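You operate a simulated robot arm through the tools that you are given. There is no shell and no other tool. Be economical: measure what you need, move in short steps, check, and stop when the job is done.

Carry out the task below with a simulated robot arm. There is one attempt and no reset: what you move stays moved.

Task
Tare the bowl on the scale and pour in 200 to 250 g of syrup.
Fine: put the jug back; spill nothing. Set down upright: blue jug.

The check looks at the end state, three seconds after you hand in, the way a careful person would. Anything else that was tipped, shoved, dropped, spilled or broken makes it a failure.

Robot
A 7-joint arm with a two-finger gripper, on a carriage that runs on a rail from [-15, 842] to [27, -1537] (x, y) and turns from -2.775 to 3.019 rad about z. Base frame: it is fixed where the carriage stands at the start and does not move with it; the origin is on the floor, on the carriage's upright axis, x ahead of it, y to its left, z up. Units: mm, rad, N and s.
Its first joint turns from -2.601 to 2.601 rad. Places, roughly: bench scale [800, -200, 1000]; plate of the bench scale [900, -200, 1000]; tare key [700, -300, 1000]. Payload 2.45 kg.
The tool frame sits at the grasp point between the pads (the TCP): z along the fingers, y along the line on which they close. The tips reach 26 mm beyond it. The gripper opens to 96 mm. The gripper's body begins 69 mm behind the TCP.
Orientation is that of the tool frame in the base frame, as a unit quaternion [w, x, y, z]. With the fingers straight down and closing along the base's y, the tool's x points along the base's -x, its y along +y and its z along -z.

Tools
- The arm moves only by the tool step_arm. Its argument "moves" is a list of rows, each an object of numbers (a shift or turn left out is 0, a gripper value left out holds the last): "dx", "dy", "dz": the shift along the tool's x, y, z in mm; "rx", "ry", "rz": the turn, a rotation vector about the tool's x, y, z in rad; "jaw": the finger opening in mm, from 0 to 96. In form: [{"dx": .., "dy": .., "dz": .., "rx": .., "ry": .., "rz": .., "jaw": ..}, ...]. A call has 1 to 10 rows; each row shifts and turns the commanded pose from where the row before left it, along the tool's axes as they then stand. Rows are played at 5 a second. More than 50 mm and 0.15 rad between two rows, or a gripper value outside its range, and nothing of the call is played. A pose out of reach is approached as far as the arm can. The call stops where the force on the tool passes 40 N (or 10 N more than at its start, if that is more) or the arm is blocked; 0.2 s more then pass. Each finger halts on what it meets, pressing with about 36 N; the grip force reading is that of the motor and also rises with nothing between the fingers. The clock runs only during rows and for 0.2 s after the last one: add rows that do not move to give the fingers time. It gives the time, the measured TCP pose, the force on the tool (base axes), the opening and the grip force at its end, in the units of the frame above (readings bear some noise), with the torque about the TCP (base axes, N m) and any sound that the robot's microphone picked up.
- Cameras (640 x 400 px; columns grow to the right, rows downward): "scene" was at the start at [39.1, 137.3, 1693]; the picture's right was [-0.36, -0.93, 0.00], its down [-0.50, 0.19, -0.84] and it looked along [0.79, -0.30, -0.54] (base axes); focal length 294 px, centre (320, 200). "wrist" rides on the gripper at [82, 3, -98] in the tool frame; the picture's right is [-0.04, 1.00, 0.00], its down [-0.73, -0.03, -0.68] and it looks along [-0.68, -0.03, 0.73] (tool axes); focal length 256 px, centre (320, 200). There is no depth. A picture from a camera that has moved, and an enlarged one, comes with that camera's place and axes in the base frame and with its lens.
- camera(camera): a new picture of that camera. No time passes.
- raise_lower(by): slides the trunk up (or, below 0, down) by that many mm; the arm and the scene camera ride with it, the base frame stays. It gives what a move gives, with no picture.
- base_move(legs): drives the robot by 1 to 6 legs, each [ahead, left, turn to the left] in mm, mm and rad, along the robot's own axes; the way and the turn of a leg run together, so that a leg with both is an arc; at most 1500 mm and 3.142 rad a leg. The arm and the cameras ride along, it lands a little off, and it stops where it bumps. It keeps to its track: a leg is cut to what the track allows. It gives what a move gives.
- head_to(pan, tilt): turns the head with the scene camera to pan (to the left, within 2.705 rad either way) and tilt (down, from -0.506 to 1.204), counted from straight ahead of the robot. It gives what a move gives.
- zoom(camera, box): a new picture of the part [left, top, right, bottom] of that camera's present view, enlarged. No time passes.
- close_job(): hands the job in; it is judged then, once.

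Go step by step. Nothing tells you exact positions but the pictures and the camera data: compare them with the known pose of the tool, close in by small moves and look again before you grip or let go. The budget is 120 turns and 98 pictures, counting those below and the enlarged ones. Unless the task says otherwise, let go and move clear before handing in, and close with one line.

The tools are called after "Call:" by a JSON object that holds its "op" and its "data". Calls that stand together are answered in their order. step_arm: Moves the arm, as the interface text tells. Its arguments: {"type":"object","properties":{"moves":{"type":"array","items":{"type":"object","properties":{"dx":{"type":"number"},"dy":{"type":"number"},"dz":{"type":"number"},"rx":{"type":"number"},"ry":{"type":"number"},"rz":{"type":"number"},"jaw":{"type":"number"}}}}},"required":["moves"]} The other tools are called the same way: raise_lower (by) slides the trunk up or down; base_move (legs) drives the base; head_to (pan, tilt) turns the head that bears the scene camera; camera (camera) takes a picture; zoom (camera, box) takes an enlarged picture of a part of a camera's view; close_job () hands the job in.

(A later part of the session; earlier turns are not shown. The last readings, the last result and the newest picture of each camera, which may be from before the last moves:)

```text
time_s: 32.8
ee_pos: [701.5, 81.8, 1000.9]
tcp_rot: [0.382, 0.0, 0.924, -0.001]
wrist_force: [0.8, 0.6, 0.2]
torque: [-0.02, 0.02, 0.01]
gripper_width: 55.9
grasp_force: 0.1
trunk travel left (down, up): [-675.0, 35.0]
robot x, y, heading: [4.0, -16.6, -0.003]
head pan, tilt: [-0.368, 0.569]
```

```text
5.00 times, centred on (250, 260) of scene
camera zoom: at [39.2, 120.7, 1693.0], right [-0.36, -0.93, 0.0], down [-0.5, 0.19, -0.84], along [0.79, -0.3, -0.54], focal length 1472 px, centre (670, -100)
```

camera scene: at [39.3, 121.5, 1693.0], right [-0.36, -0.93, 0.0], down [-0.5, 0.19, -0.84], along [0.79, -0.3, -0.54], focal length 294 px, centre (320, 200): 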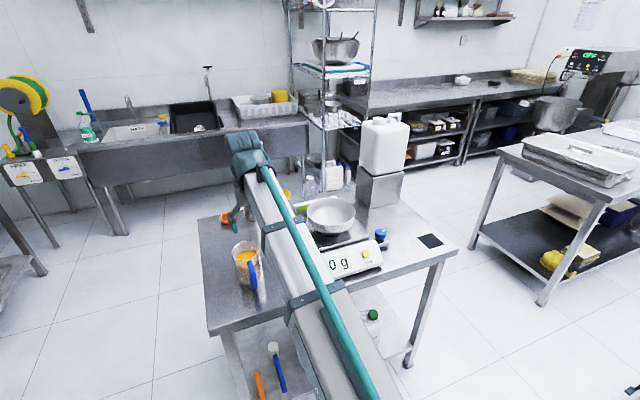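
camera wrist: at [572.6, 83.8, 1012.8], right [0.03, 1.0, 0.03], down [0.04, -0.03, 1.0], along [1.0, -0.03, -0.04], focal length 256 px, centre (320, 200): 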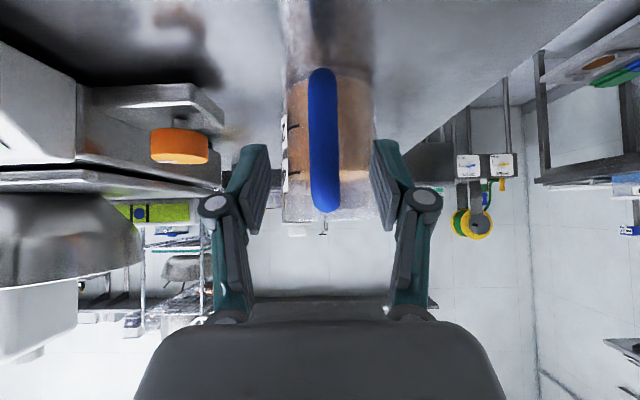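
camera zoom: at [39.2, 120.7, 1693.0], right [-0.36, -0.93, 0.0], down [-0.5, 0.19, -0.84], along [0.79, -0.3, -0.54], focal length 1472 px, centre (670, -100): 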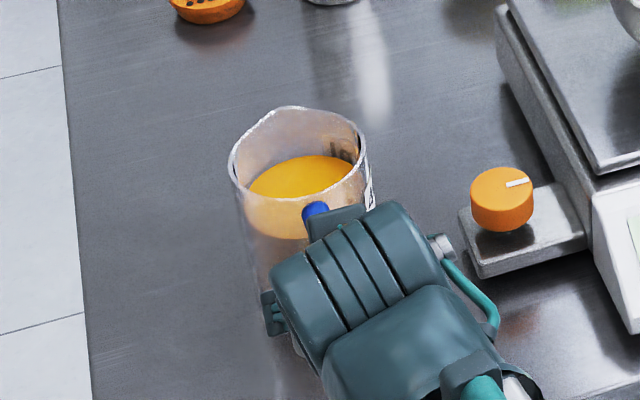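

I'll measure range by parallax: shift sideways −12 mm and then +12 mm, with a zoomed picture at each.

Call:
{"op": "step_arm", "data": {"moves": [{"dy": -6}, {"dy": -6}, {}, {}]}}

Call:
{"op": "zoom", "data": {"camera": "wrist", "box": [240, 40, 400, 240]}}

Call:
{"op": "step_arm", "data": {"moves": [{"dy": 12}, {"dy": 12}, {}, {}]}}

Call:
{"op": "zoom", "data": {"camera": "wrist", "box": [240, 40, 400, 240]}}

```text
time_s: 33.8
ee_pos: [701.5, 69.7, 1000.7]
tcp_rot: [0.383, 0.0, 0.924, 0.001]
wrist_force: [0.4, -0.2, -0.5]
torque: [0.0, 0.01, 0.01]
gripper_width: 55.7
grasp_force: 0.1
trunk travel left (down, up): [-675.0, 35.0]
robot x, y, heading: [1.1, -12.5, 0.001]
head pan, tilt: [-0.368, 0.569]
```

```text
2.00 times, centred on (320, 140) of wrist
camera zoom: at [573.0, 71.6, 1013.0], right [0.03, 1.0, 0.03], down [0.04, -0.03, 1.0], along [1.0, -0.03, -0.04], focal length 512 px, centre (320, 320)
```

zoom: 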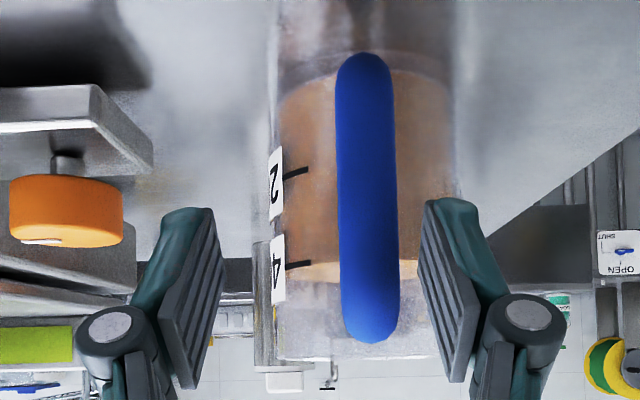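

```text
time_s: 34.8
ee_pos: [701.8, 92.2, 1000.5]
tcp_rot: [0.383, 0.0, 0.924, 0.0]
wrist_force: [0.1, -0.1, 0.1]
torque: [-0.03, -0.02, -0.02]
gripper_width: 55.9
grasp_force: 0.0
trunk travel left (down, up): [-675.0, 35.0]
robot x, y, heading: [1.2, -14.4, -0.003]
head pan, tilt: [-0.368, 0.569]
```

```text
2.00 times, centred on (320, 140) of wrist
camera zoom: at [573.5, 95.8, 1012.4], right [0.03, 1.0, 0.03], down [0.04, -0.03, 1.0], along [1.0, -0.03, -0.04], focal length 512 px, centre (320, 320)
```

zoom: 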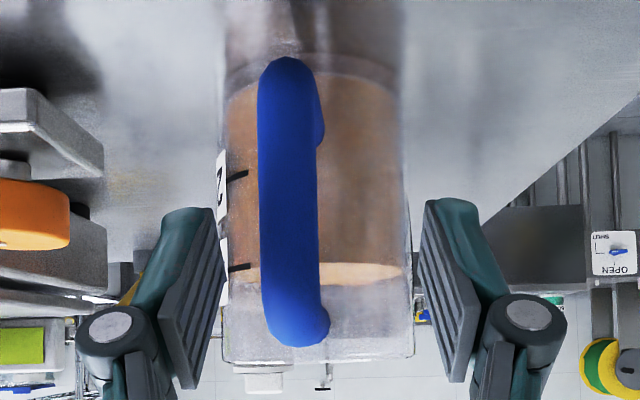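

Parallax puts the bar at x ≈ 733, y ≈ 82, z 924–1014, and the jug axis at x ≈ 818. I'll centre, advance 38 mm and check.

Call:
{"op": "step_arm", "data": {"moves": [{"dy": -6}, {"dy": -5}, {"dz": 13}, {"dz": 13}, {"dz": 12}, {}, {}]}}

Call:
{"op": "camera", "data": {"camera": "wrist"}}

```text
time_s: 36.4
ee_pos: [728.0, 83.3, 973.5]
tcp_rot: [0.382, 0.0, 0.924, 0.0]
wrist_force: [0.3, 0.6, -0.7]
torque: [-0.02, 0.0, 0.0]
gripper_width: 55.9
grasp_force: 0.1
trunk travel left (down, up): [-675.0, 35.0]
robot x, y, heading: [1.9, -14.6, 0.003]
head pan, tilt: [-0.368, 0.569]
```

```text
53 pictures are left
camera wrist: at [599.3, 85.2, 985.3], right [0.03, 1.0, 0.03], down [0.04, -0.03, 1.0], along [1.0, -0.03, -0.04], focal length 256 px, centre (320, 200)
```

wrist: 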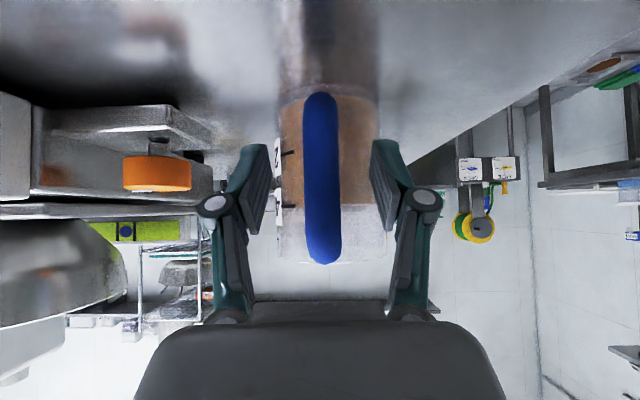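

The bar lies between the pads at the right height. Advancing 4 mm and closing.

Call:
{"op": "step_arm", "data": {"moves": [{"dz": 4, "dy": -0.5}, {"jaw": 36}, {"jaw": 24}, {"jaw": 14}, {"jaw": 4}, {"jaw": 0}, {}, {}]}}

Call:
{"op": "camera", "data": {"camera": "wrist"}}

```text
time_s: 38.2
ee_pos: [729.8, 82.4, 970.7]
tcp_rot: [0.383, 0.0, 0.924, 0.0]
wrist_force: [0.5, 0.5, -0.1]
torque: [0.07, -0.01, -0.01]
gripper_width: 16.1
grasp_force: 35.8
trunk travel left (down, up): [-675.0, 35.0]
robot x, y, heading: [0.2, -18.8, 0.001]
head pan, tilt: [-0.368, 0.569]
```

```text
52 pictures are left
camera wrist: at [602.1, 85.0, 983.4], right [0.03, 1.0, 0.03], down [0.04, -0.03, 1.0], along [1.0, -0.03, -0.04], focal length 256 px, centre (320, 200)
```

wrist: 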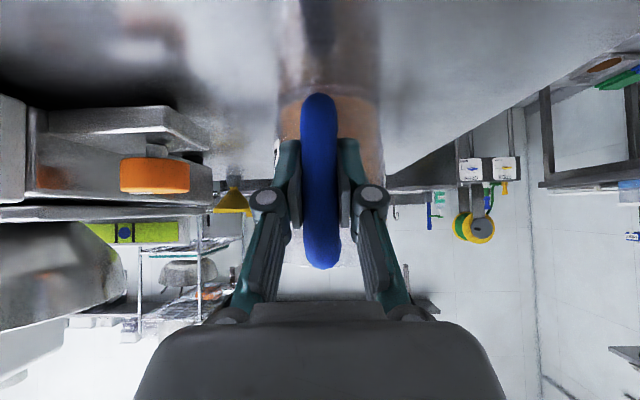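

The handle is gripped (16 mm bar, 36 N). The put-back pose is (729.8, 82.4, 970.7). I'll lift 12 mm slowly and check for slip.

Call:
{"op": "step_arm", "data": {"moves": [{"dx": -1.4, "dz": -1.4}, {"dx": -1.4, "dz": -1.4}, {"dx": -2.8, "dz": -2.8}, {"dx": -2.8, "dz": -2.8}, {}, {}]}}

Call:
{"op": "camera", "data": {"camera": "wrist"}}

Call:
{"op": "zoom", "data": {"camera": "scene", "box": [190, 200, 310, 320]}}

```text
time_s: 39.6
ee_pos: [730.6, 83.6, 982.8]
tcp_rot: [0.382, -0.001, 0.924, 0.0]
wrist_force: [0.1, 0.5, -5.3]
torque: [-0.04, 0.41, -0.01]
gripper_width: 16.3
grasp_force: 36.2
trunk travel left (down, up): [-675.0, 35.0]
robot x, y, heading: [0.0, -15.4, -0.002]
head pan, tilt: [-0.368, 0.569]
```

```text
51 pictures are left
camera wrist: at [602.3, 84.7, 995.2], right [0.03, 1.0, 0.03], down [0.04, -0.03, 1.0], along [1.0, -0.03, -0.04], focal length 256 px, centre (320, 200)
```

wrist: 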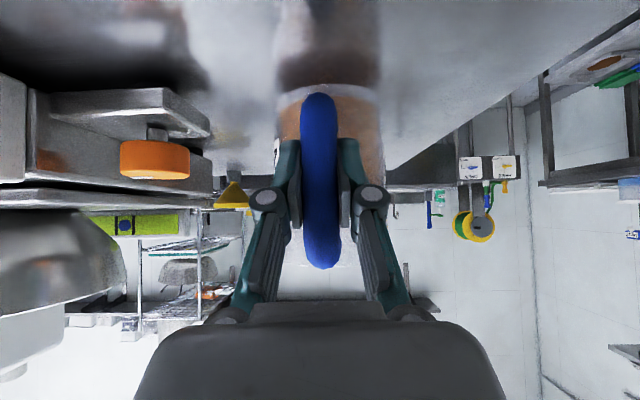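

```text
3.33 times, centred on (250, 260) of scene
camera zoom: at [40.0, 120.8, 1693.0], right [-0.36, -0.93, 0.0], down [-0.5, 0.19, -0.84], along [0.79, -0.3, -0.54], focal length 981 px, centre (553, 0)
```

zoom: 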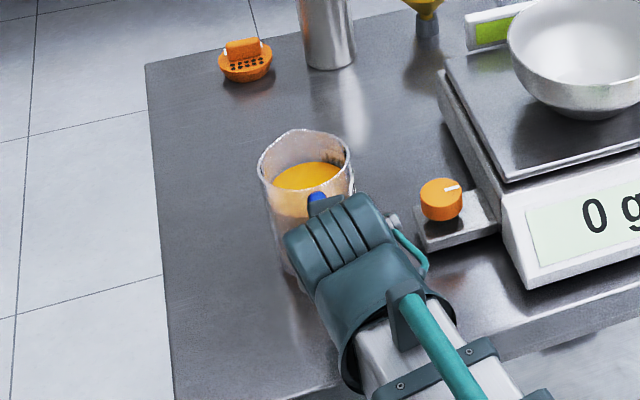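

The jug hangs steady (≈540 g, no slip). I'll raise it well above the bowl rim height.

Call:
{"op": "step_arm", "data": {"moves": [{"dx": -14, "dz": -14}, {"dx": -20, "dz": -20}, {"dx": -20, "dz": -20}, {"dx": -20, "dz": -20}, {"dx": -20, "dz": -20}, {"dx": -20, "dz": -20}, {"dx": -20, "dz": -20}, {"dx": -17, "dz": -17}, {}]}}

Call:
{"op": "base_move", "data": {"legs": [[0, -160, 0], [0, -156, 0]]}}

Call:
{"op": "camera", "data": {"camera": "scene"}}

Call:
{"op": "camera", "data": {"camera": "wrist"}}

```text
time_s: 41.6
ee_pos: [731.5, 81.5, 1196.6]
tcp_rot: [0.382, 0.0, 0.924, 0.001]
wrist_force: [0.1, -1.1, -6.6]
torque: [-0.05, 0.39, -0.04]
gripper_width: 16.3
grasp_force: 36.1
trunk travel left (down, up): [-675.0, 35.0]
robot x, y, heading: [1.0, -20.4, 0.002]
head pan, tilt: [-0.368, 0.569]
```

```text
time_s: 44.0
ee_pos: [736.5, -236.3, 1196.6]
tcp_rot: [0.382, 0.001, 0.924, 0.0]
wrist_force: [1.2, -0.9, -4.5]
torque: [-0.04, 0.39, 0.0]
gripper_width: 16.1
grasp_force: 35.9
trunk travel left (down, up): [-675.0, 35.0]
robot x, y, heading: [3.7, -329.5, -0.003]
head pan, tilt: [-0.368, 0.569]
```

```text
49 pictures are left
camera scene: at [46.1, -194.6, 1693.1], right [-0.36, -0.93, 0.0], down [-0.5, 0.2, -0.84], along [0.79, -0.31, -0.54], focal length 294 px, centre (320, 200)
```

scene: 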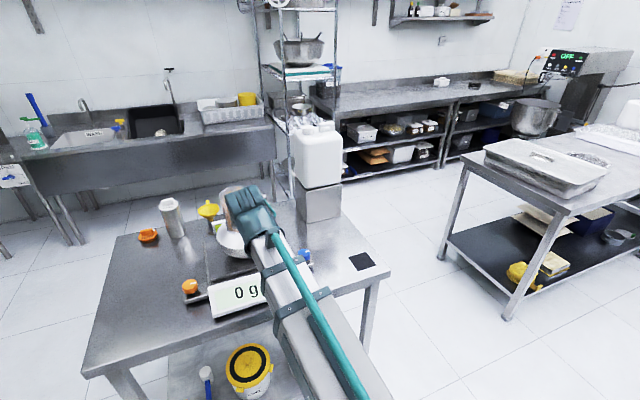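

```text
48 pictures are left
camera wrist: at [609.3, -232.8, 1207.8], right [0.03, 1.0, 0.03], down [0.04, -0.03, 1.0], along [1.0, -0.03, -0.04], focal length 256 px, centre (320, 200)
```

wrist: 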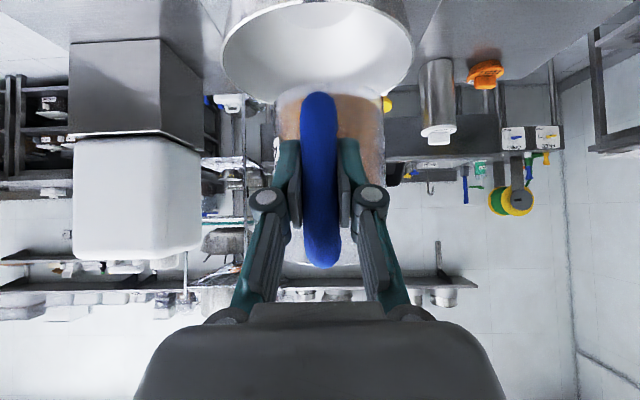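

The display (0 g) is in view and the jug lines up with the bowl. I'll begin tilting the spout down, slowly.

Call:
{"op": "step_arm", "data": {"moves": [{"ry": 0.1}, {"ry": 0.1}, {"ry": 0.1}, {"ry": 0.1}, {}]}}

Call:
{"op": "zoom", "data": {"camera": "scene", "box": [170, 170, 310, 330]}}

```text
time_s: 45.2
ee_pos: [737.2, -234.8, 1196.8]
tcp_rot: [0.19, 0.002, 0.982, -0.001]
wrist_force: [1.0, 0.2, -4.9]
torque: [-0.03, 0.26, 0.01]
gripper_width: 16.1
grasp_force: 36.0
trunk travel left (down, up): [-675.0, 35.0]
robot x, y, heading: [6.8, -332.1, -0.005]
head pan, tilt: [-0.368, 0.569]
```

```text
2.50 times, centred on (240, 250) of scene
camera zoom: at [45.9, -193.4, 1693.0], right [-0.36, -0.93, 0.0], down [-0.5, 0.2, -0.84], along [0.79, -0.31, -0.54], focal length 736 px, centre (520, 75)
```

zoom: 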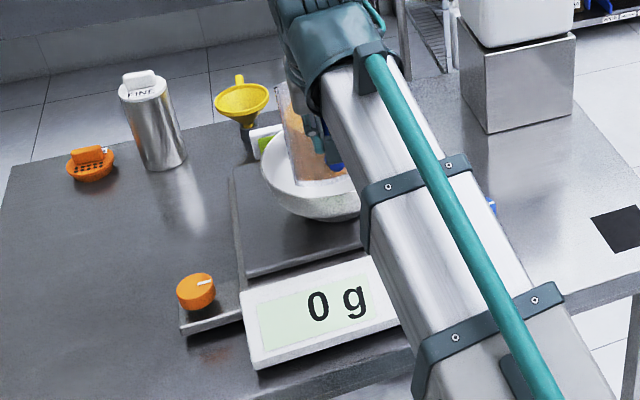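

No flow yet at 23°. Tilting further in small steps.

Call:
{"op": "step_arm", "data": {"moves": [{"ry": 0.08}, {"ry": 0.08}, {}, {}]}}

Call:
{"op": "camera", "data": {"camera": "wrist"}}

Call:
{"op": "zoom", "data": {"camera": "scene", "box": [170, 170, 310, 330]}}

```text
time_s: 46.2
ee_pos: [736.8, -234.9, 1195.8]
tcp_rot: [0.111, 0.002, 0.994, 0.0]
wrist_force: [0.2, 0.5, -5.6]
torque: [-0.01, 0.19, 0.03]
gripper_width: 16.0
grasp_force: 35.1
trunk travel left (down, up): [-675.0, 35.0]
robot x, y, heading: [8.1, -327.7, -0.002]
head pan, tilt: [-0.368, 0.569]
```

```text
46 pictures are left
camera wrist: at [634.8, -232.3, 1273.3], right [0.04, 1.0, 0.01], down [0.56, -0.03, 0.82], along [0.82, -0.03, -0.57], focal length 256 px, centre (320, 200)
```

wrist: 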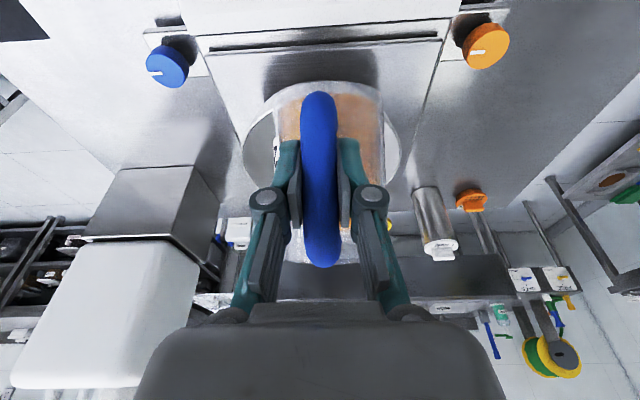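

```text
2.50 times, centred on (240, 250) of scene
camera zoom: at [46.0, -193.4, 1693.0], right [-0.36, -0.93, 0.0], down [-0.5, 0.2, -0.84], along [0.79, -0.31, -0.54], focal length 736 px, centre (520, 75)
```

zoom: 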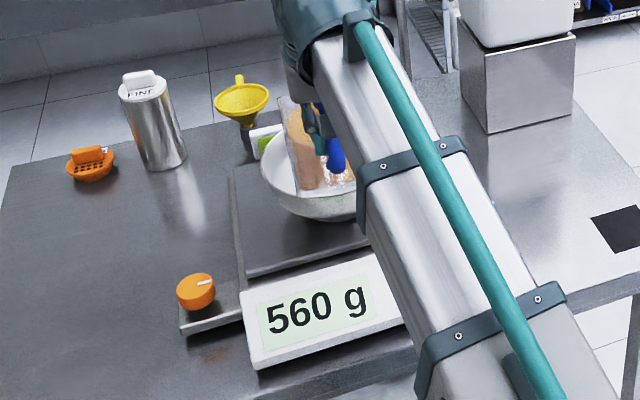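

The reading jumped to 560 g – that matches the jug's own weight, so the scale is counting the jug close to the bowl. The jug's lower edge is also near the bowl's rim, so I'll raise it 60 mm and recheck.

Call:
{"op": "step_arm", "data": {"moves": [{"dx": -4.4, "dz": -19.5}, {"dx": -4.4, "dz": -19.5}, {"dx": -4.4, "dz": -19.5}, {}, {}]}}

Call:
{"op": "zoom", "data": {"camera": "scene", "box": [170, 170, 310, 330]}}

```text
time_s: 47.4
ee_pos: [737.2, -235.8, 1256.4]
tcp_rot: [0.111, 0.002, 0.994, 0.0]
wrist_force: [-0.3, 0.3, -4.7]
torque: [-0.04, 0.22, 0.02]
gripper_width: 16.3
grasp_force: 35.4
trunk travel left (down, up): [-675.0, 35.0]
robot x, y, heading: [2.6, -332.5, -0.002]
head pan, tilt: [-0.368, 0.569]
```

```text
2.50 times, centred on (240, 250) of scene
camera zoom: at [46.0, -193.4, 1693.0], right [-0.36, -0.93, 0.0], down [-0.5, 0.2, -0.84], along [0.79, -0.31, -0.54], focal length 736 px, centre (520, 75)
```

zoom: 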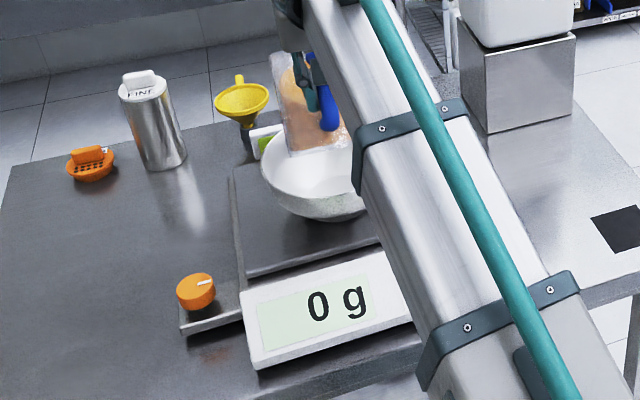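

Back to 0 g, so keep this height. Continuing to tilt in small increments.

Call:
{"op": "step_arm", "data": {"moves": [{"ry": 0.06}, {"ry": 0.06}, {}, {}]}}

Call:
{"op": "zoom", "data": {"camera": "scene", "box": [170, 170, 310, 330]}}

```text
time_s: 48.4
ee_pos: [737.3, -235.5, 1255.5]
tcp_rot: [0.051, 0.002, 0.999, 0.0]
wrist_force: [-1.1, 0.1, -5.7]
torque: [-0.01, 0.16, -0.02]
gripper_width: 16.5
grasp_force: 36.4
trunk travel left (down, up): [-675.0, 35.0]
robot x, y, heading: [7.1, -330.9, -0.003]
head pan, tilt: [-0.368, 0.569]
```

```text
2.50 times, centred on (240, 250) of scene
camera zoom: at [46.0, -193.4, 1693.0], right [-0.36, -0.93, 0.0], down [-0.5, 0.2, -0.84], along [0.79, -0.31, -0.54], focal length 736 px, centre (520, 75)
```

zoom: 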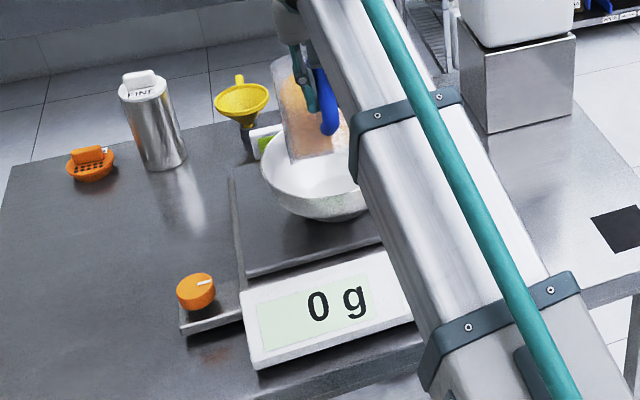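

Still 0 g at 39°. Tilting a bit more.

Call:
{"op": "step_arm", "data": {"moves": [{"ry": 0.04}, {"ry": 0.04}, {}, {}]}}

Call:
{"op": "zoom", "data": {"camera": "scene", "box": [170, 170, 310, 330]}}

```text
time_s: 49.4
ee_pos: [736.9, -235.7, 1256.6]
tcp_rot: [0.012, 0.001, 1.0, -0.001]
wrist_force: [0.4, 0.4, -5.1]
torque: [-0.01, 0.1, 0.0]
gripper_width: 16.0
grasp_force: 35.2
trunk travel left (down, up): [-675.0, 35.0]
robot x, y, heading: [4.5, -333.4, -0.004]
head pan, tilt: [-0.368, 0.569]
```

```text
2.50 times, centred on (240, 250) of scene
camera zoom: at [46.0, -193.4, 1693.0], right [-0.36, -0.93, 0.0], down [-0.5, 0.2, -0.84], along [0.79, -0.31, -0.54], focal length 736 px, centre (520, 75)
```

zoom: 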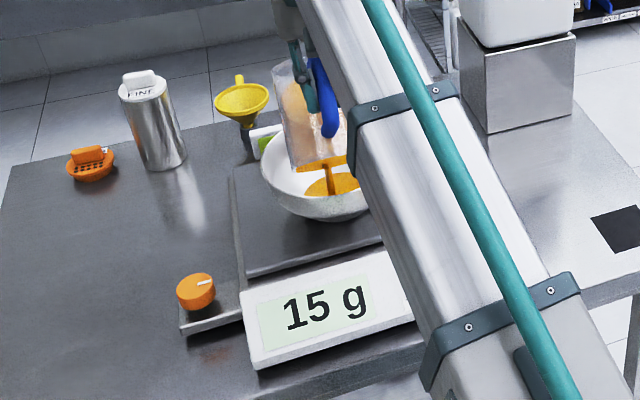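

Syrup is now running into the bowl (15 g). I'll hold and see where this tilt settles.

Call:
{"op": "step_arm", "data": {"moves": [{}, {}, {}, {}]}}

Call:
{"op": "zoom", "data": {"camera": "scene", "box": [170, 170, 310, 330]}}

```text
time_s: 50.4
ee_pos: [737.1, -236.1, 1255.4]
tcp_rot: [0.012, 0.002, 1.0, 0.001]
wrist_force: [0.1, -0.3, -5.3]
torque: [-0.06, 0.16, -0.02]
gripper_width: 16.2
grasp_force: 36.3
trunk travel left (down, up): [-675.0, 35.0]
robot x, y, heading: [6.7, -333.4, -0.004]
head pan, tilt: [-0.368, 0.569]
```

```text
2.50 times, centred on (240, 250) of scene
camera zoom: at [46.0, -193.4, 1693.0], right [-0.36, -0.93, 0.0], down [-0.5, 0.2, -0.84], along [0.79, -0.31, -0.54], focal length 736 px, centre (520, 75)
```

zoom: 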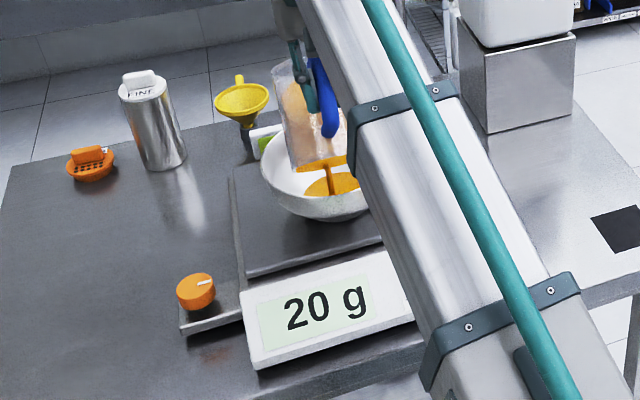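

20 g and slowing. A bit more tilt.

Call:
{"op": "step_arm", "data": {"moves": [{"ry": 0.04}, {"ry": 0.04}, {}, {}, {}]}}

Call:
{"op": "zoom", "data": {"camera": "scene", "box": [170, 170, 310, 330]}}

```text
time_s: 51.6
ee_pos: [741.2, -234.7, 1246.6]
tcp_rot: [-0.023, 0.001, 1.0, 0.001]
wrist_force: [-0.2, 0.1, -5.2]
torque: [-0.02, 0.08, 0.0]
gripper_width: 16.3
grasp_force: 35.7
out of reach, approached as far as the arm can: row 2
trunk travel left (down, up): [-675.0, 35.0]
robot x, y, heading: [4.7, -326.8, -0.002]
head pan, tilt: [-0.368, 0.569]
```

```text
2.50 times, centred on (240, 250) of scene
camera zoom: at [46.0, -193.4, 1693.0], right [-0.36, -0.93, 0.0], down [-0.5, 0.2, -0.84], along [0.79, -0.31, -0.54], focal length 736 px, centre (520, 75)
```

zoom: 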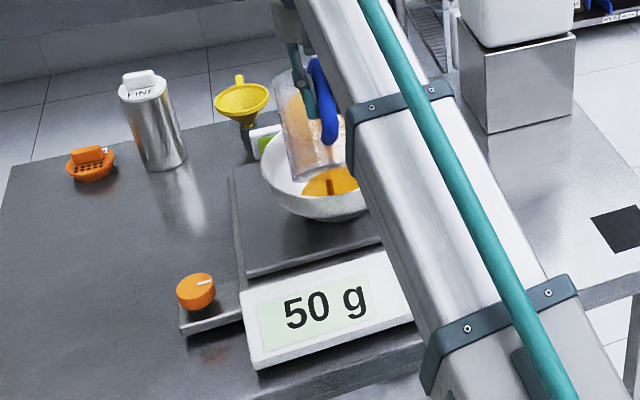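

The display shows 50 g, but the arm met its reach limit in that tilt. I'll raise the trunk 35 mm and lower the arm relative to it to gain room.

Call:
{"op": "raise_lower", "data": {"by": 34}}

Call:
{"op": "step_arm", "data": {"moves": [{"dz": 10}, {"dz": 10}, {"dz": 10}, {}]}}

Call:
{"op": "zoom", "data": {"camera": "scene", "box": [170, 170, 310, 330]}}

```text
time_s: 52.4
ee_pos: [741.3, -234.2, 1279.9]
tcp_rot: [-0.023, 0.002, 1.0, 0.001]
wrist_force: [-0.2, -0.5, -5.5]
torque: [-0.06, 0.08, 0.02]
gripper_width: 16.1
grasp_force: 36.1
trunk travel left (down, up): [-709.0, 1.0]
robot x, y, heading: [6.5, -328.1, -0.003]
head pan, tilt: [-0.368, 0.569]
```

```text
time_s: 53.4
ee_pos: [740.3, -235.0, 1249.5]
tcp_rot: [-0.023, 0.002, 1.0, 0.001]
wrist_force: [-0.6, 0.1, -5.5]
torque: [-0.02, 0.09, 0.02]
gripper_width: 16.3
grasp_force: 36.1
trunk travel left (down, up): [-709.0, 1.0]
robot x, y, heading: [4.6, -327.3, -0.001]
head pan, tilt: [-0.368, 0.569]
```

```text
2.50 times, centred on (240, 250) of scene
camera zoom: at [45.9, -193.4, 1727.0], right [-0.36, -0.93, 0.0], down [-0.5, 0.2, -0.84], along [0.79, -0.31, -0.54], focal length 736 px, centre (520, 75)
```

zoom: 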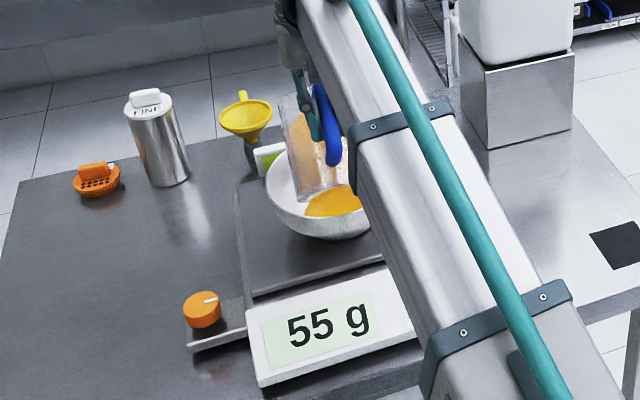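

55 g and steady. Now I'll test tilting further at this lower relative height.

Call:
{"op": "step_arm", "data": {"moves": [{"ry": 0.04, "dz": 5}, {"ry": 0.04}, {}, {}]}}

Call:
{"op": "zoom", "data": {"camera": "scene", "box": [170, 170, 310, 330]}}

```text
time_s: 54.4
ee_pos: [744.0, -233.0, 1233.7]
tcp_rot: [-0.056, 0.003, 0.998, 0.001]
wrist_force: [-0.3, 0.4, -5.5]
torque: [-0.02, 0.02, 0.01]
gripper_width: 16.2
grasp_force: 35.3
out of reach, approached as far as the arm can: row 2
trunk travel left (down, up): [-709.0, 1.0]
robot x, y, heading: [4.9, -329.0, -0.003]
head pan, tilt: [-0.368, 0.569]
```

```text
2.50 times, centred on (240, 250) of scene
camera zoom: at [46.0, -193.4, 1727.0], right [-0.36, -0.93, 0.0], down [-0.5, 0.2, -0.84], along [0.79, -0.31, -0.54], focal length 736 px, centre (520, 75)
```

zoom: 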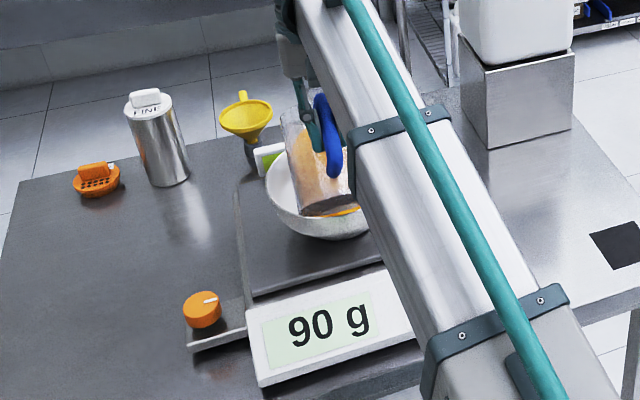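

90 g, but the wrist is at a joint limit in this direction. I'll ease the jug back up to stop the flow, then swing it 60° around the spout so that it pours across the arm, where the wrist has more room.

Call:
{"op": "step_arm", "data": {"moves": [{"ry": -0.08}, {"ry": -0.08}, {"ry": -0.08}, {"ry": -0.08}, {"dz": -10}, {}]}}

Call:
{"op": "zoom", "data": {"camera": "scene", "box": [170, 170, 310, 330]}}

```text
time_s: 55.8
ee_pos: [741.5, -233.3, 1243.6]
tcp_rot: [0.098, 0.002, 0.995, 0.0]
wrist_force: [-0.5, -0.6, -4.9]
torque: [-0.01, 0.13, 0.02]
gripper_width: 16.2
grasp_force: 35.7
trunk travel left (down, up): [-709.0, 1.0]
robot x, y, heading: [7.0, -331.2, -0.001]
head pan, tilt: [-0.368, 0.569]
```

```text
2.50 times, centred on (240, 250) of scene
camera zoom: at [46.0, -193.4, 1727.0], right [-0.36, -0.93, 0.0], down [-0.5, 0.2, -0.84], along [0.79, -0.31, -0.54], focal length 736 px, centre (520, 75)
```

zoom: 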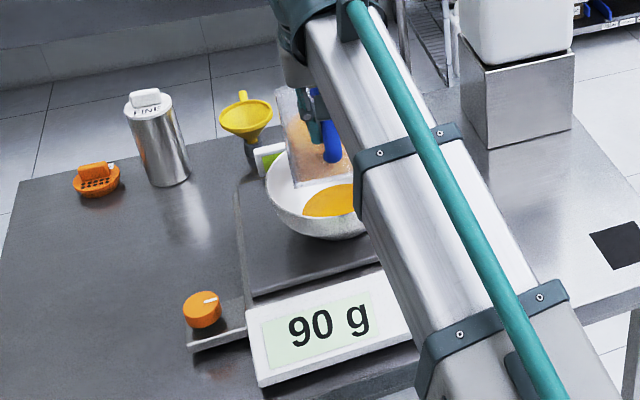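

Flow stopped at 90 g with nothing spilled. Now swinging around the spout, first half.

Call:
{"op": "step_arm", "data": {"moves": [{"dy": -13.8, "rx": -0.0255, "rz": -0.1285}, {"dy": -13.8, "rx": -0.0255, "rz": -0.1285}, {"dy": -13.8, "rx": -0.0255, "rz": -0.1285}, {"dy": -13.8, "rx": -0.0255, "rz": -0.1285}, {}]}}

Call:
{"op": "camera", "data": {"camera": "scene"}}

```text
time_s: 57.0
ee_pos: [751.5, -288.0, 1242.3]
tcp_rot: [0.094, -0.257, 0.962, 0.026]
wrist_force: [-0.2, 0.3, -4.8]
torque: [-0.09, 0.13, -0.01]
gripper_width: 16.0
grasp_force: 36.6
trunk travel left (down, up): [-709.0, 1.0]
robot x, y, heading: [4.4, -327.4, 0.0]
head pan, tilt: [-0.368, 0.569]
```

```text
36 pictures are left
camera scene: at [45.9, -193.3, 1727.0], right [-0.36, -0.93, 0.0], down [-0.5, 0.2, -0.84], along [0.79, -0.31, -0.54], focal length 294 px, centre (320, 200)
```

scene: 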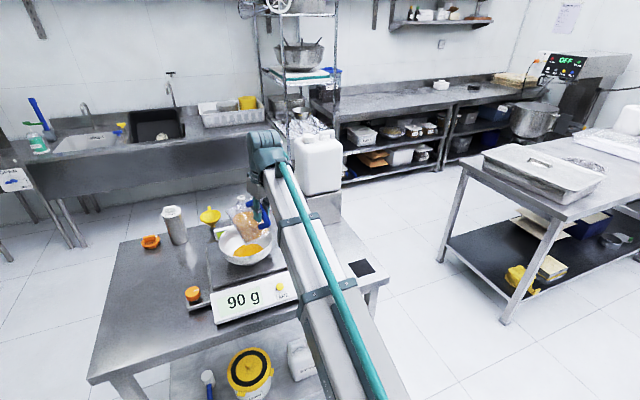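

The swing goes well; the view is also clearer. Second half.

Call:
{"op": "step_arm", "data": {"moves": [{"dy": -13.8, "rx": -0.0255, "rz": -0.1285}, {"dy": -13.8, "rx": -0.0255, "rz": -0.1285}, {"dy": -13.8, "rx": -0.0255, "rz": -0.1285}, {"dy": -13.8, "rx": -0.0255, "rz": -0.1285}, {}]}}

Call:
{"op": "zoom", "data": {"camera": "scene", "box": [170, 170, 310, 330]}}

Call:
{"op": "camera", "data": {"camera": "wrist"}}

```text
time_s: 58.2
ee_pos: [787.6, -328.6, 1243.5]
tcp_rot: [0.085, -0.497, 0.862, 0.05]
wrist_force: [-0.2, 0.3, -5.7]
torque: [-0.13, 0.06, 0.0]
gripper_width: 16.1
grasp_force: 35.9
trunk travel left (down, up): [-709.0, 1.0]
robot x, y, heading: [10.0, -331.5, -0.01]
head pan, tilt: [-0.368, 0.569]
```

```text
2.50 times, centred on (240, 250) of scene
camera zoom: at [45.8, -193.4, 1727.0], right [-0.36, -0.93, 0.0], down [-0.5, 0.2, -0.84], along [0.79, -0.31, -0.54], focal length 736 px, centre (520, 75)
```

zoom: 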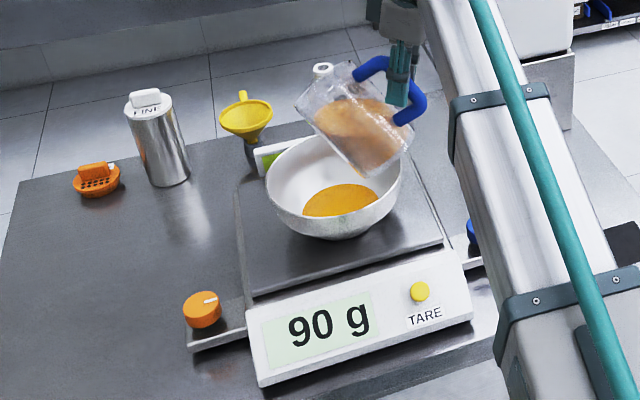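

```text
34 pictures are left
camera wrist: at [734.8, -413.8, 1323.7], right [-0.85, 0.53, 0.01], down [0.32, 0.49, 0.81], along [0.43, 0.69, -0.59], focal length 256 px, centre (320, 200)
```

wrist: 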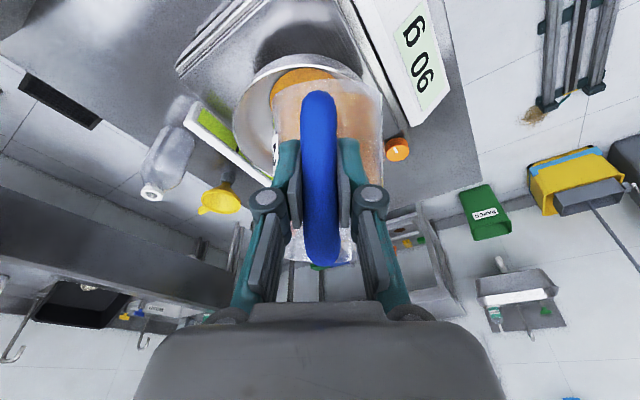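

Now the spout, bowl and display are all in clear view. I'll nudge 10 mm toward the bowl centre and tilt back to the former angle.

Call:
{"op": "step_arm", "data": {"moves": [{"dx": -5, "dy": -8.6, "dz": 1}, {"ry": 0.08}, {"ry": 0.08}, {"ry": 0.08}, {"ry": 0.06}, {}, {}]}}

Call:
{"op": "zoom", "data": {"camera": "scene", "box": [170, 170, 310, 330]}}

```text
time_s: 59.8
ee_pos: [797.4, -327.9, 1242.5]
tcp_rot: [-0.046, -0.498, 0.866, -0.025]
wrist_force: [-0.3, -0.2, -5.1]
torque: [-0.06, -0.06, -0.02]
gripper_width: 16.1
grasp_force: 35.7
trunk travel left (down, up): [-709.0, 1.0]
robot x, y, heading: [8.4, -331.9, -0.003]
head pan, tilt: [-0.368, 0.569]
```

```text
2.50 times, centred on (240, 250) of scene
camera zoom: at [46.0, -193.4, 1727.0], right [-0.36, -0.93, 0.0], down [-0.5, 0.2, -0.84], along [0.79, -0.31, -0.54], focal length 736 px, centre (520, 75)
```

zoom: 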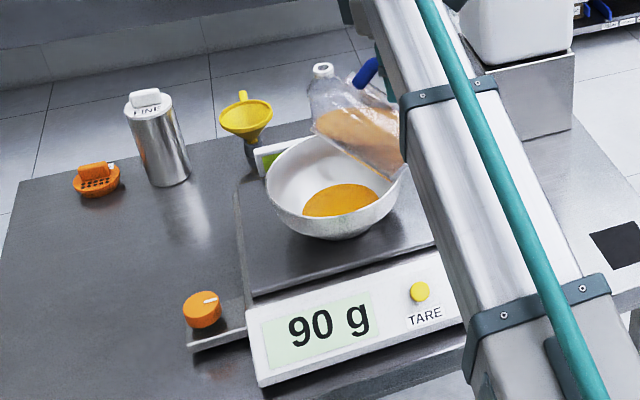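

No reach trouble now. Continuing the tilt slowly.

Call:
{"op": "step_arm", "data": {"moves": [{"ry": 0.04}, {"ry": 0.04}, {}, {}, {}]}}

Call:
{"op": "zoom", "data": {"camera": "scene", "box": [170, 170, 310, 330]}}

```text
time_s: 61.0
ee_pos: [796.9, -329.4, 1243.1]
tcp_rot: [-0.08, -0.496, 0.863, -0.045]
wrist_force: [-0.2, 0.3, -4.1]
torque: [-0.03, -0.03, 0.01]
gripper_width: 16.2
grasp_force: 36.1
trunk travel left (down, up): [-709.0, 1.0]
robot x, y, heading: [7.6, -332.6, -0.002]
head pan, tilt: [-0.368, 0.569]
```

```text
2.50 times, centred on (240, 250) of scene
camera zoom: at [45.9, -193.5, 1727.0], right [-0.36, -0.93, 0.0], down [-0.5, 0.2, -0.84], along [0.79, -0.31, -0.54], focal length 736 px, centre (520, 75)
```

zoom: 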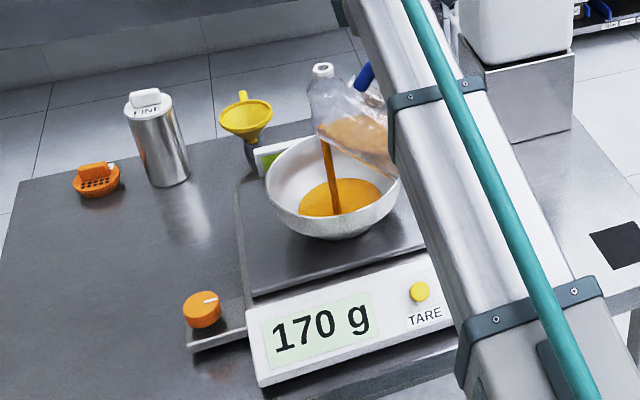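

170 g and still running; I'll tilt back a little right away and check.

Call:
{"op": "step_arm", "data": {"moves": [{"ry": -0.06}]}}

Call:
{"op": "zoom", "data": {"camera": "scene", "box": [170, 170, 310, 330]}}

```text
time_s: 61.4
ee_pos: [797.2, -328.4, 1242.6]
tcp_rot: [-0.053, -0.499, 0.865, -0.03]
wrist_force: [0.1, 0.3, -3.7]
torque: [-0.05, 0.0, 0.03]
gripper_width: 16.2
grasp_force: 36.3
trunk travel left (down, up): [-709.0, 1.0]
robot x, y, heading: [10.4, -333.8, -0.004]
head pan, tilt: [-0.368, 0.569]
```

```text
2.50 times, centred on (240, 250) of scene
camera zoom: at [45.7, -193.7, 1727.0], right [-0.36, -0.93, 0.0], down [-0.5, 0.2, -0.84], along [0.79, -0.31, -0.54], focal length 736 px, centre (520, 75)
```

zoom: 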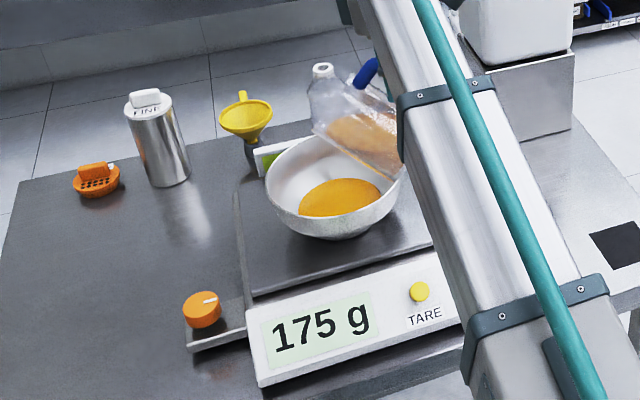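

Stopped at 175 g. I need about 50 g more; tilting again in a short burst.

Call:
{"op": "step_arm", "data": {"moves": [{"ry": 0.04}, {"ry": 0.04}, {}]}}

Call:
{"op": "zoom", "data": {"camera": "scene", "box": [170, 170, 310, 330]}}

```text
time_s: 62.2
ee_pos: [797.6, -328.0, 1243.8]
tcp_rot: [-0.088, -0.496, 0.862, -0.05]
wrist_force: [-0.2, 0.5, -3.5]
torque: [0.0, -0.03, 0.02]
gripper_width: 16.3
grasp_force: 35.6
trunk travel left (down, up): [-709.0, 1.0]
robot x, y, heading: [7.4, -329.7, 0.002]
head pan, tilt: [-0.368, 0.569]
```

```text
2.50 times, centred on (240, 250) of scene
camera zoom: at [45.8, -193.5, 1727.0], right [-0.36, -0.93, 0.0], down [-0.5, 0.2, -0.84], along [0.79, -0.31, -0.54], focal length 736 px, centre (520, 75)
```

zoom: 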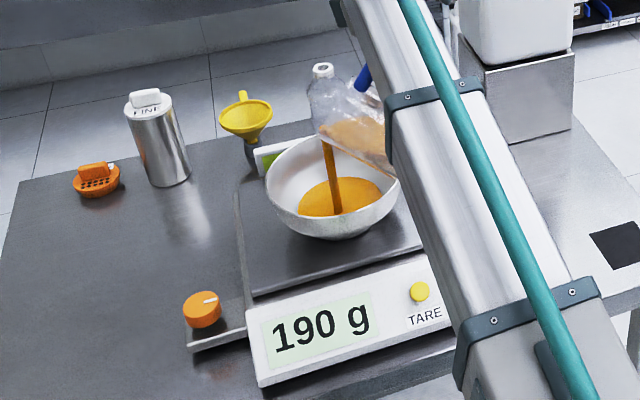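

190 g with a steady stream. One short hold and look.

Call:
{"op": "step_arm", "data": {"moves": [{}]}}

Call:
{"op": "zoom", "data": {"camera": "scene", "box": [170, 170, 310, 330]}}

```text
time_s: 62.6
ee_pos: [797.4, -328.3, 1243.5]
tcp_rot: [-0.089, -0.496, 0.863, -0.05]
wrist_force: [0.0, -0.3, -3.6]
torque: [-0.02, -0.02, 0.0]
gripper_width: 16.2
grasp_force: 36.5
trunk travel left (down, up): [-709.0, 1.0]
robot x, y, heading: [5.0, -328.2, -0.007]
head pan, tilt: [-0.368, 0.569]
```

```text
2.50 times, centred on (240, 250) of scene
camera zoom: at [45.8, -193.5, 1727.0], right [-0.36, -0.93, 0.0], down [-0.5, 0.2, -0.84], along [0.79, -0.31, -0.54], focal length 736 px, centre (520, 75)
```

zoom: 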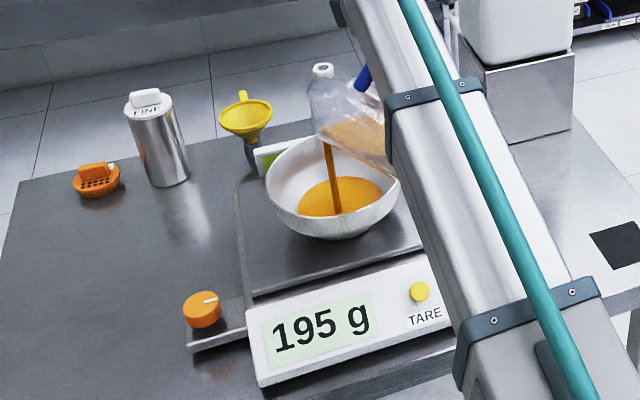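

195 g, slowing. A touch more tilt and a short hold.

Call:
{"op": "step_arm", "data": {"moves": [{"ry": 0.025}, {}, {}]}}

Call:
{"op": "zoom", "data": {"camera": "scene", "box": [170, 170, 310, 330]}}

```text
time_s: 63.4
ee_pos: [798.5, -328.8, 1243.3]
tcp_rot: [-0.099, -0.495, 0.861, -0.056]
wrist_force: [0.3, -0.2, -2.4]
torque: [0.01, -0.02, 0.0]
gripper_width: 16.1
grasp_force: 35.4
trunk travel left (down, up): [-709.0, 1.0]
robot x, y, heading: [3.5, -329.8, -0.004]
head pan, tilt: [-0.368, 0.569]
```

```text
2.50 times, centred on (240, 250) of scene
camera zoom: at [45.8, -193.5, 1727.0], right [-0.36, -0.93, 0.0], down [-0.5, 0.2, -0.84], along [0.79, -0.31, -0.54], focal length 736 px, centre (520, 75)
```

zoom: 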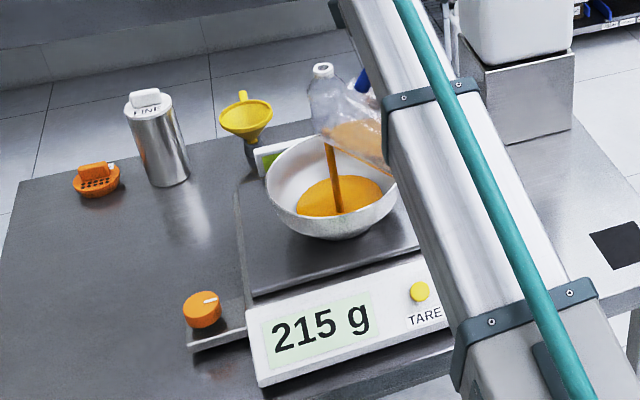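

215 g – tilting back now to stop.

Call:
{"op": "step_arm", "data": {"moves": [{"ry": -0.08}, {"ry": -0.1}, {"ry": -0.1}, {"ry": -0.1}, {}, {}]}}

Call:
{"op": "zoom", "data": {"camera": "scene", "box": [170, 170, 310, 330]}}

```text
time_s: 64.8
ee_pos: [798.9, -326.9, 1243.6]
tcp_rot: [0.066, -0.497, 0.865, 0.039]
wrist_force: [0.0, 0.7, -3.4]
torque: [-0.11, 0.02, 0.0]
gripper_width: 15.9
grasp_force: 36.7
trunk travel left (down, up): [-709.0, 1.0]
robot x, y, heading: [4.2, -330.8, -0.002]
head pan, tilt: [-0.368, 0.569]
```

```text
2.50 times, centred on (240, 250) of scene
camera zoom: at [45.8, -193.5, 1727.0], right [-0.36, -0.93, 0.0], down [-0.5, 0.2, -0.84], along [0.79, -0.31, -0.54], focal length 736 px, centre (520, 75)
```

zoom: 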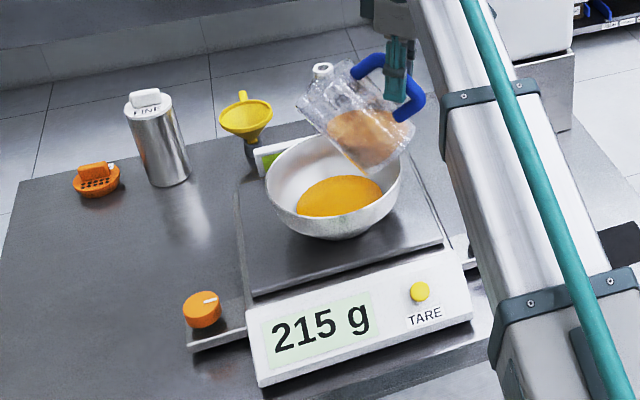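

Settled at 215 g, in range. Now bringing the jug fully upright over the bowl, then swinging it back to its original heading.

Call:
{"op": "step_arm", "data": {"moves": [{"ry": -0.126}, {"ry": -0.126}, {"ry": -0.126}, {"ry": -0.126}, {"ry": -0.128}, {}, {}]}}

Call:
{"op": "step_arm", "data": {"moves": [{"dy": 13.8, "rx": 0.0926, "rz": 0.0926}, {"dy": 13.8, "rx": 0.0926, "rz": 0.0926}, {"dy": 13.8, "rx": 0.0926, "rz": 0.0926}, {"dy": 13.8, "rx": 0.0926, "rz": 0.0926}, {"dy": 13.8, "rx": 0.0926, "rz": 0.0926}, {"dy": 13.8, "rx": 0.0926, "rz": 0.0926}, {"dy": 13.8, "rx": 0.0926, "rz": 0.0926}, {"dy": 13.8, "rx": 0.0926, "rz": 0.0926}, {}]}}

Call:
{"op": "camera", "data": {"camera": "scene"}}

```text
time_s: 66.4
ee_pos: [798.3, -327.6, 1242.2]
tcp_rot: [0.331, -0.46, 0.801, 0.191]
wrist_force: [1.3, -0.3, -3.1]
torque: [-0.28, 0.12, 0.04]
gripper_width: 16.2
grasp_force: 36.0
trunk travel left (down, up): [-709.0, 1.0]
robot x, y, heading: [4.8, -329.8, -0.001]
head pan, tilt: [-0.368, 0.569]
```

```text
time_s: 68.4
ee_pos: [739.3, -239.7, 1242.6]
tcp_rot: [0.381, 0.003, 0.924, -0.002]
wrist_force: [0.1, 0.1, -2.9]
torque: [0.01, 0.22, 0.01]
gripper_width: 16.4
grasp_force: 36.0
trunk travel left (down, up): [-709.0, 1.0]
robot x, y, heading: [6.8, -332.0, -0.005]
head pan, tilt: [-0.368, 0.569]
```

```text
26 pictures are left
camera scene: at [45.8, -193.7, 1727.0], right [-0.36, -0.93, 0.0], down [-0.5, 0.2, -0.84], along [0.79, -0.31, -0.54], focal length 294 px, centre (320, 200)
```

scene: 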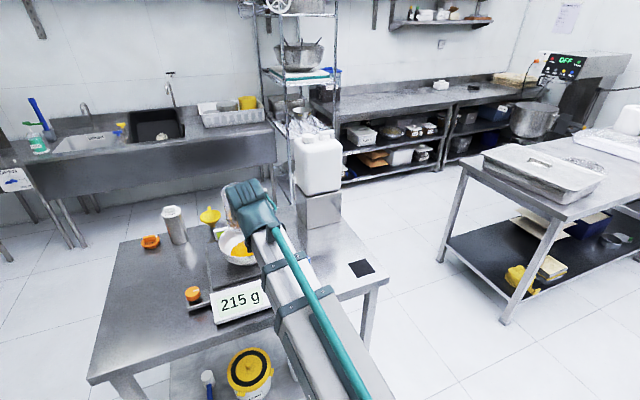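

The jug is upright in its original heading and the display holds at 215 g. I'll drive left back to the jug's place.

Call:
{"op": "base_move", "data": {"legs": [[0, 161, 0], [0, 161, 0]]}}

```text
time_s: 70.8
ee_pos: [733.8, 85.0, 1242.9]
tcp_rot: [0.382, 0.002, 0.924, -0.001]
wrist_force: [-0.3, 1.2, -2.9]
torque: [-0.03, 0.21, -0.03]
gripper_width: 16.4
grasp_force: 36.2
trunk travel left (down, up): [-709.0, 1.0]
robot x, y, heading: [-5.9, -8.1, -0.007]
head pan, tilt: [-0.368, 0.569]
```

Over the original spot. Lowering to about 25 mm above the set-down height.

Call:
{"op": "step_arm", "data": {"moves": [{"dx": 27.5, "dy": -2.6, "dz": 21.9}, {"dx": 24.7, "dz": 24.7}, {"dx": 24.7, "dz": 24.7}, {"dx": 24.7, "dz": 24.7}, {"dx": 24.7, "dz": 24.7}, {"dx": 24.7, "dz": 24.7}, {"dx": 24.7, "dz": 24.7}, {}, {}]}}

Call:
{"op": "camera", "data": {"camera": "wrist"}}

Call:
{"op": "zoom", "data": {"camera": "scene", "box": [190, 200, 310, 320]}}

```text
time_s: 72.8
ee_pos: [729.2, 82.3, 999.7]
tcp_rot: [0.382, 0.003, 0.924, -0.001]
wrist_force: [0.3, -0.3, -3.5]
torque: [-0.05, 0.23, -0.02]
gripper_width: 16.2
grasp_force: 36.0
trunk travel left (down, up): [-709.0, 1.0]
robot x, y, heading: [1.1, -8.5, -0.009]
head pan, tilt: [-0.368, 0.569]
```

```text
25 pictures are left
camera wrist: at [601.7, 85.9, 1010.9], right [0.03, 1.0, 0.03], down [0.04, -0.03, 1.0], along [1.0, -0.03, -0.04], focal length 256 px, centre (320, 200)
```

wrist: 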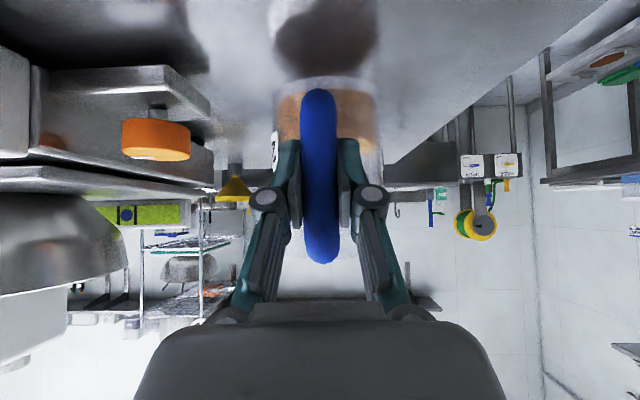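

```text
3.33 times, centred on (250, 260) of scene
camera zoom: at [40.2, 131.3, 1727.0], right [-0.36, -0.93, 0.0], down [-0.5, 0.2, -0.84], along [0.79, -0.31, -0.54], focal length 981 px, centre (553, 0)
```

zoom: 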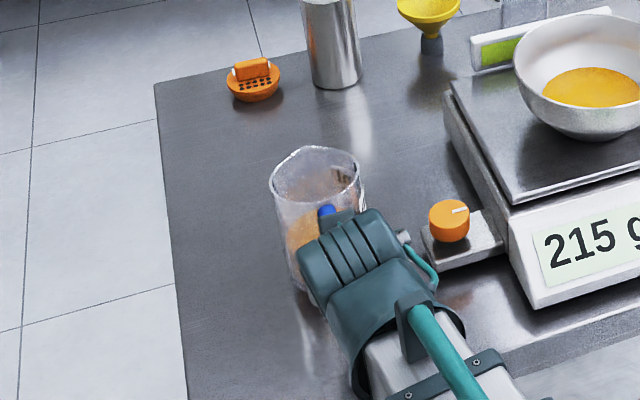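

Clear spot below. Lowering, then easing down until contact.

Call:
{"op": "step_arm", "data": {"moves": [{"dx": 7, "dz": 7}, {"dx": 6, "dz": 6}, {"dx": 3, "dz": 3}, {}]}}

Call:
{"op": "step_arm", "data": {"moves": [{"dx": 1.4, "dz": 1.4}, {"dx": 1.4, "dz": 1.4}, {}]}}

```text
time_s: 73.8
ee_pos: [728.8, 82.1, 977.2]
tcp_rot: [0.383, 0.001, 0.924, 0.0]
wrist_force: [-3.9, -0.5, 8.6]
torque: [0.04, -1.12, -0.01]
gripper_width: 16.4
grasp_force: 35.7
trunk travel left (down, up): [-709.0, 1.0]
robot x, y, heading: [3.1, -4.9, -0.006]
head pan, tilt: [-0.368, 0.569]
```

```text
time_s: 74.6
ee_pos: [728.3, 82.7, 972.7]
tcp_rot: [0.382, 0.003, 0.924, -0.001]
wrist_force: [-4.3, -1.6, 10.2]
torque: [0.11, -0.38, -0.04]
gripper_width: 16.3
grasp_force: 36.0
trunk travel left (down, up): [-709.0, 1.0]
robot x, y, heading: [-3.4, -3.3, -0.003]
head pan, tilt: [-0.368, 0.569]
```

Contact made: the jug's far edge touched first and it is levelling. Checking the picture before letting go.

Call:
{"op": "camera", "data": {"camera": "wrist"}}

Call:
{"op": "zoom", "data": {"camera": "scene", "box": [210, 220, 290, 300]}}

```text
23 pictures are left
camera wrist: at [600.1, 85.2, 984.6], right [0.03, 1.0, 0.03], down [0.04, -0.03, 1.0], along [1.0, -0.03, -0.04], focal length 256 px, centre (320, 200)
```

wrist: 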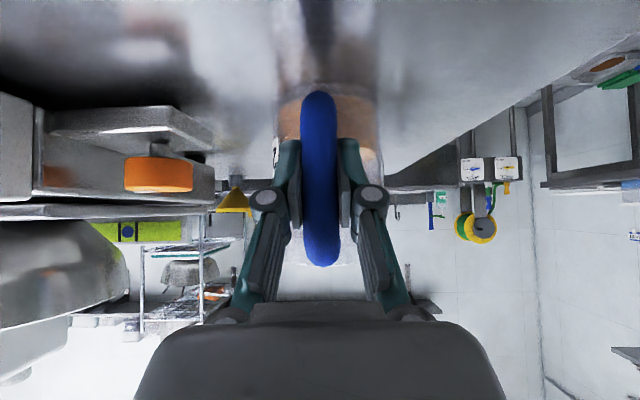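

```text
5.00 times, centred on (250, 260) of scene
camera zoom: at [38.2, 131.0, 1727.1], right [-0.36, -0.93, 0.0], down [-0.5, 0.2, -0.84], along [0.79, -0.31, -0.54], focal length 1472 px, centre (670, -100)
```

zoom: 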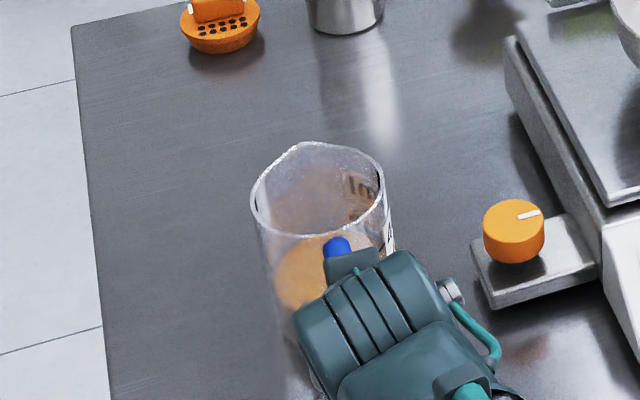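

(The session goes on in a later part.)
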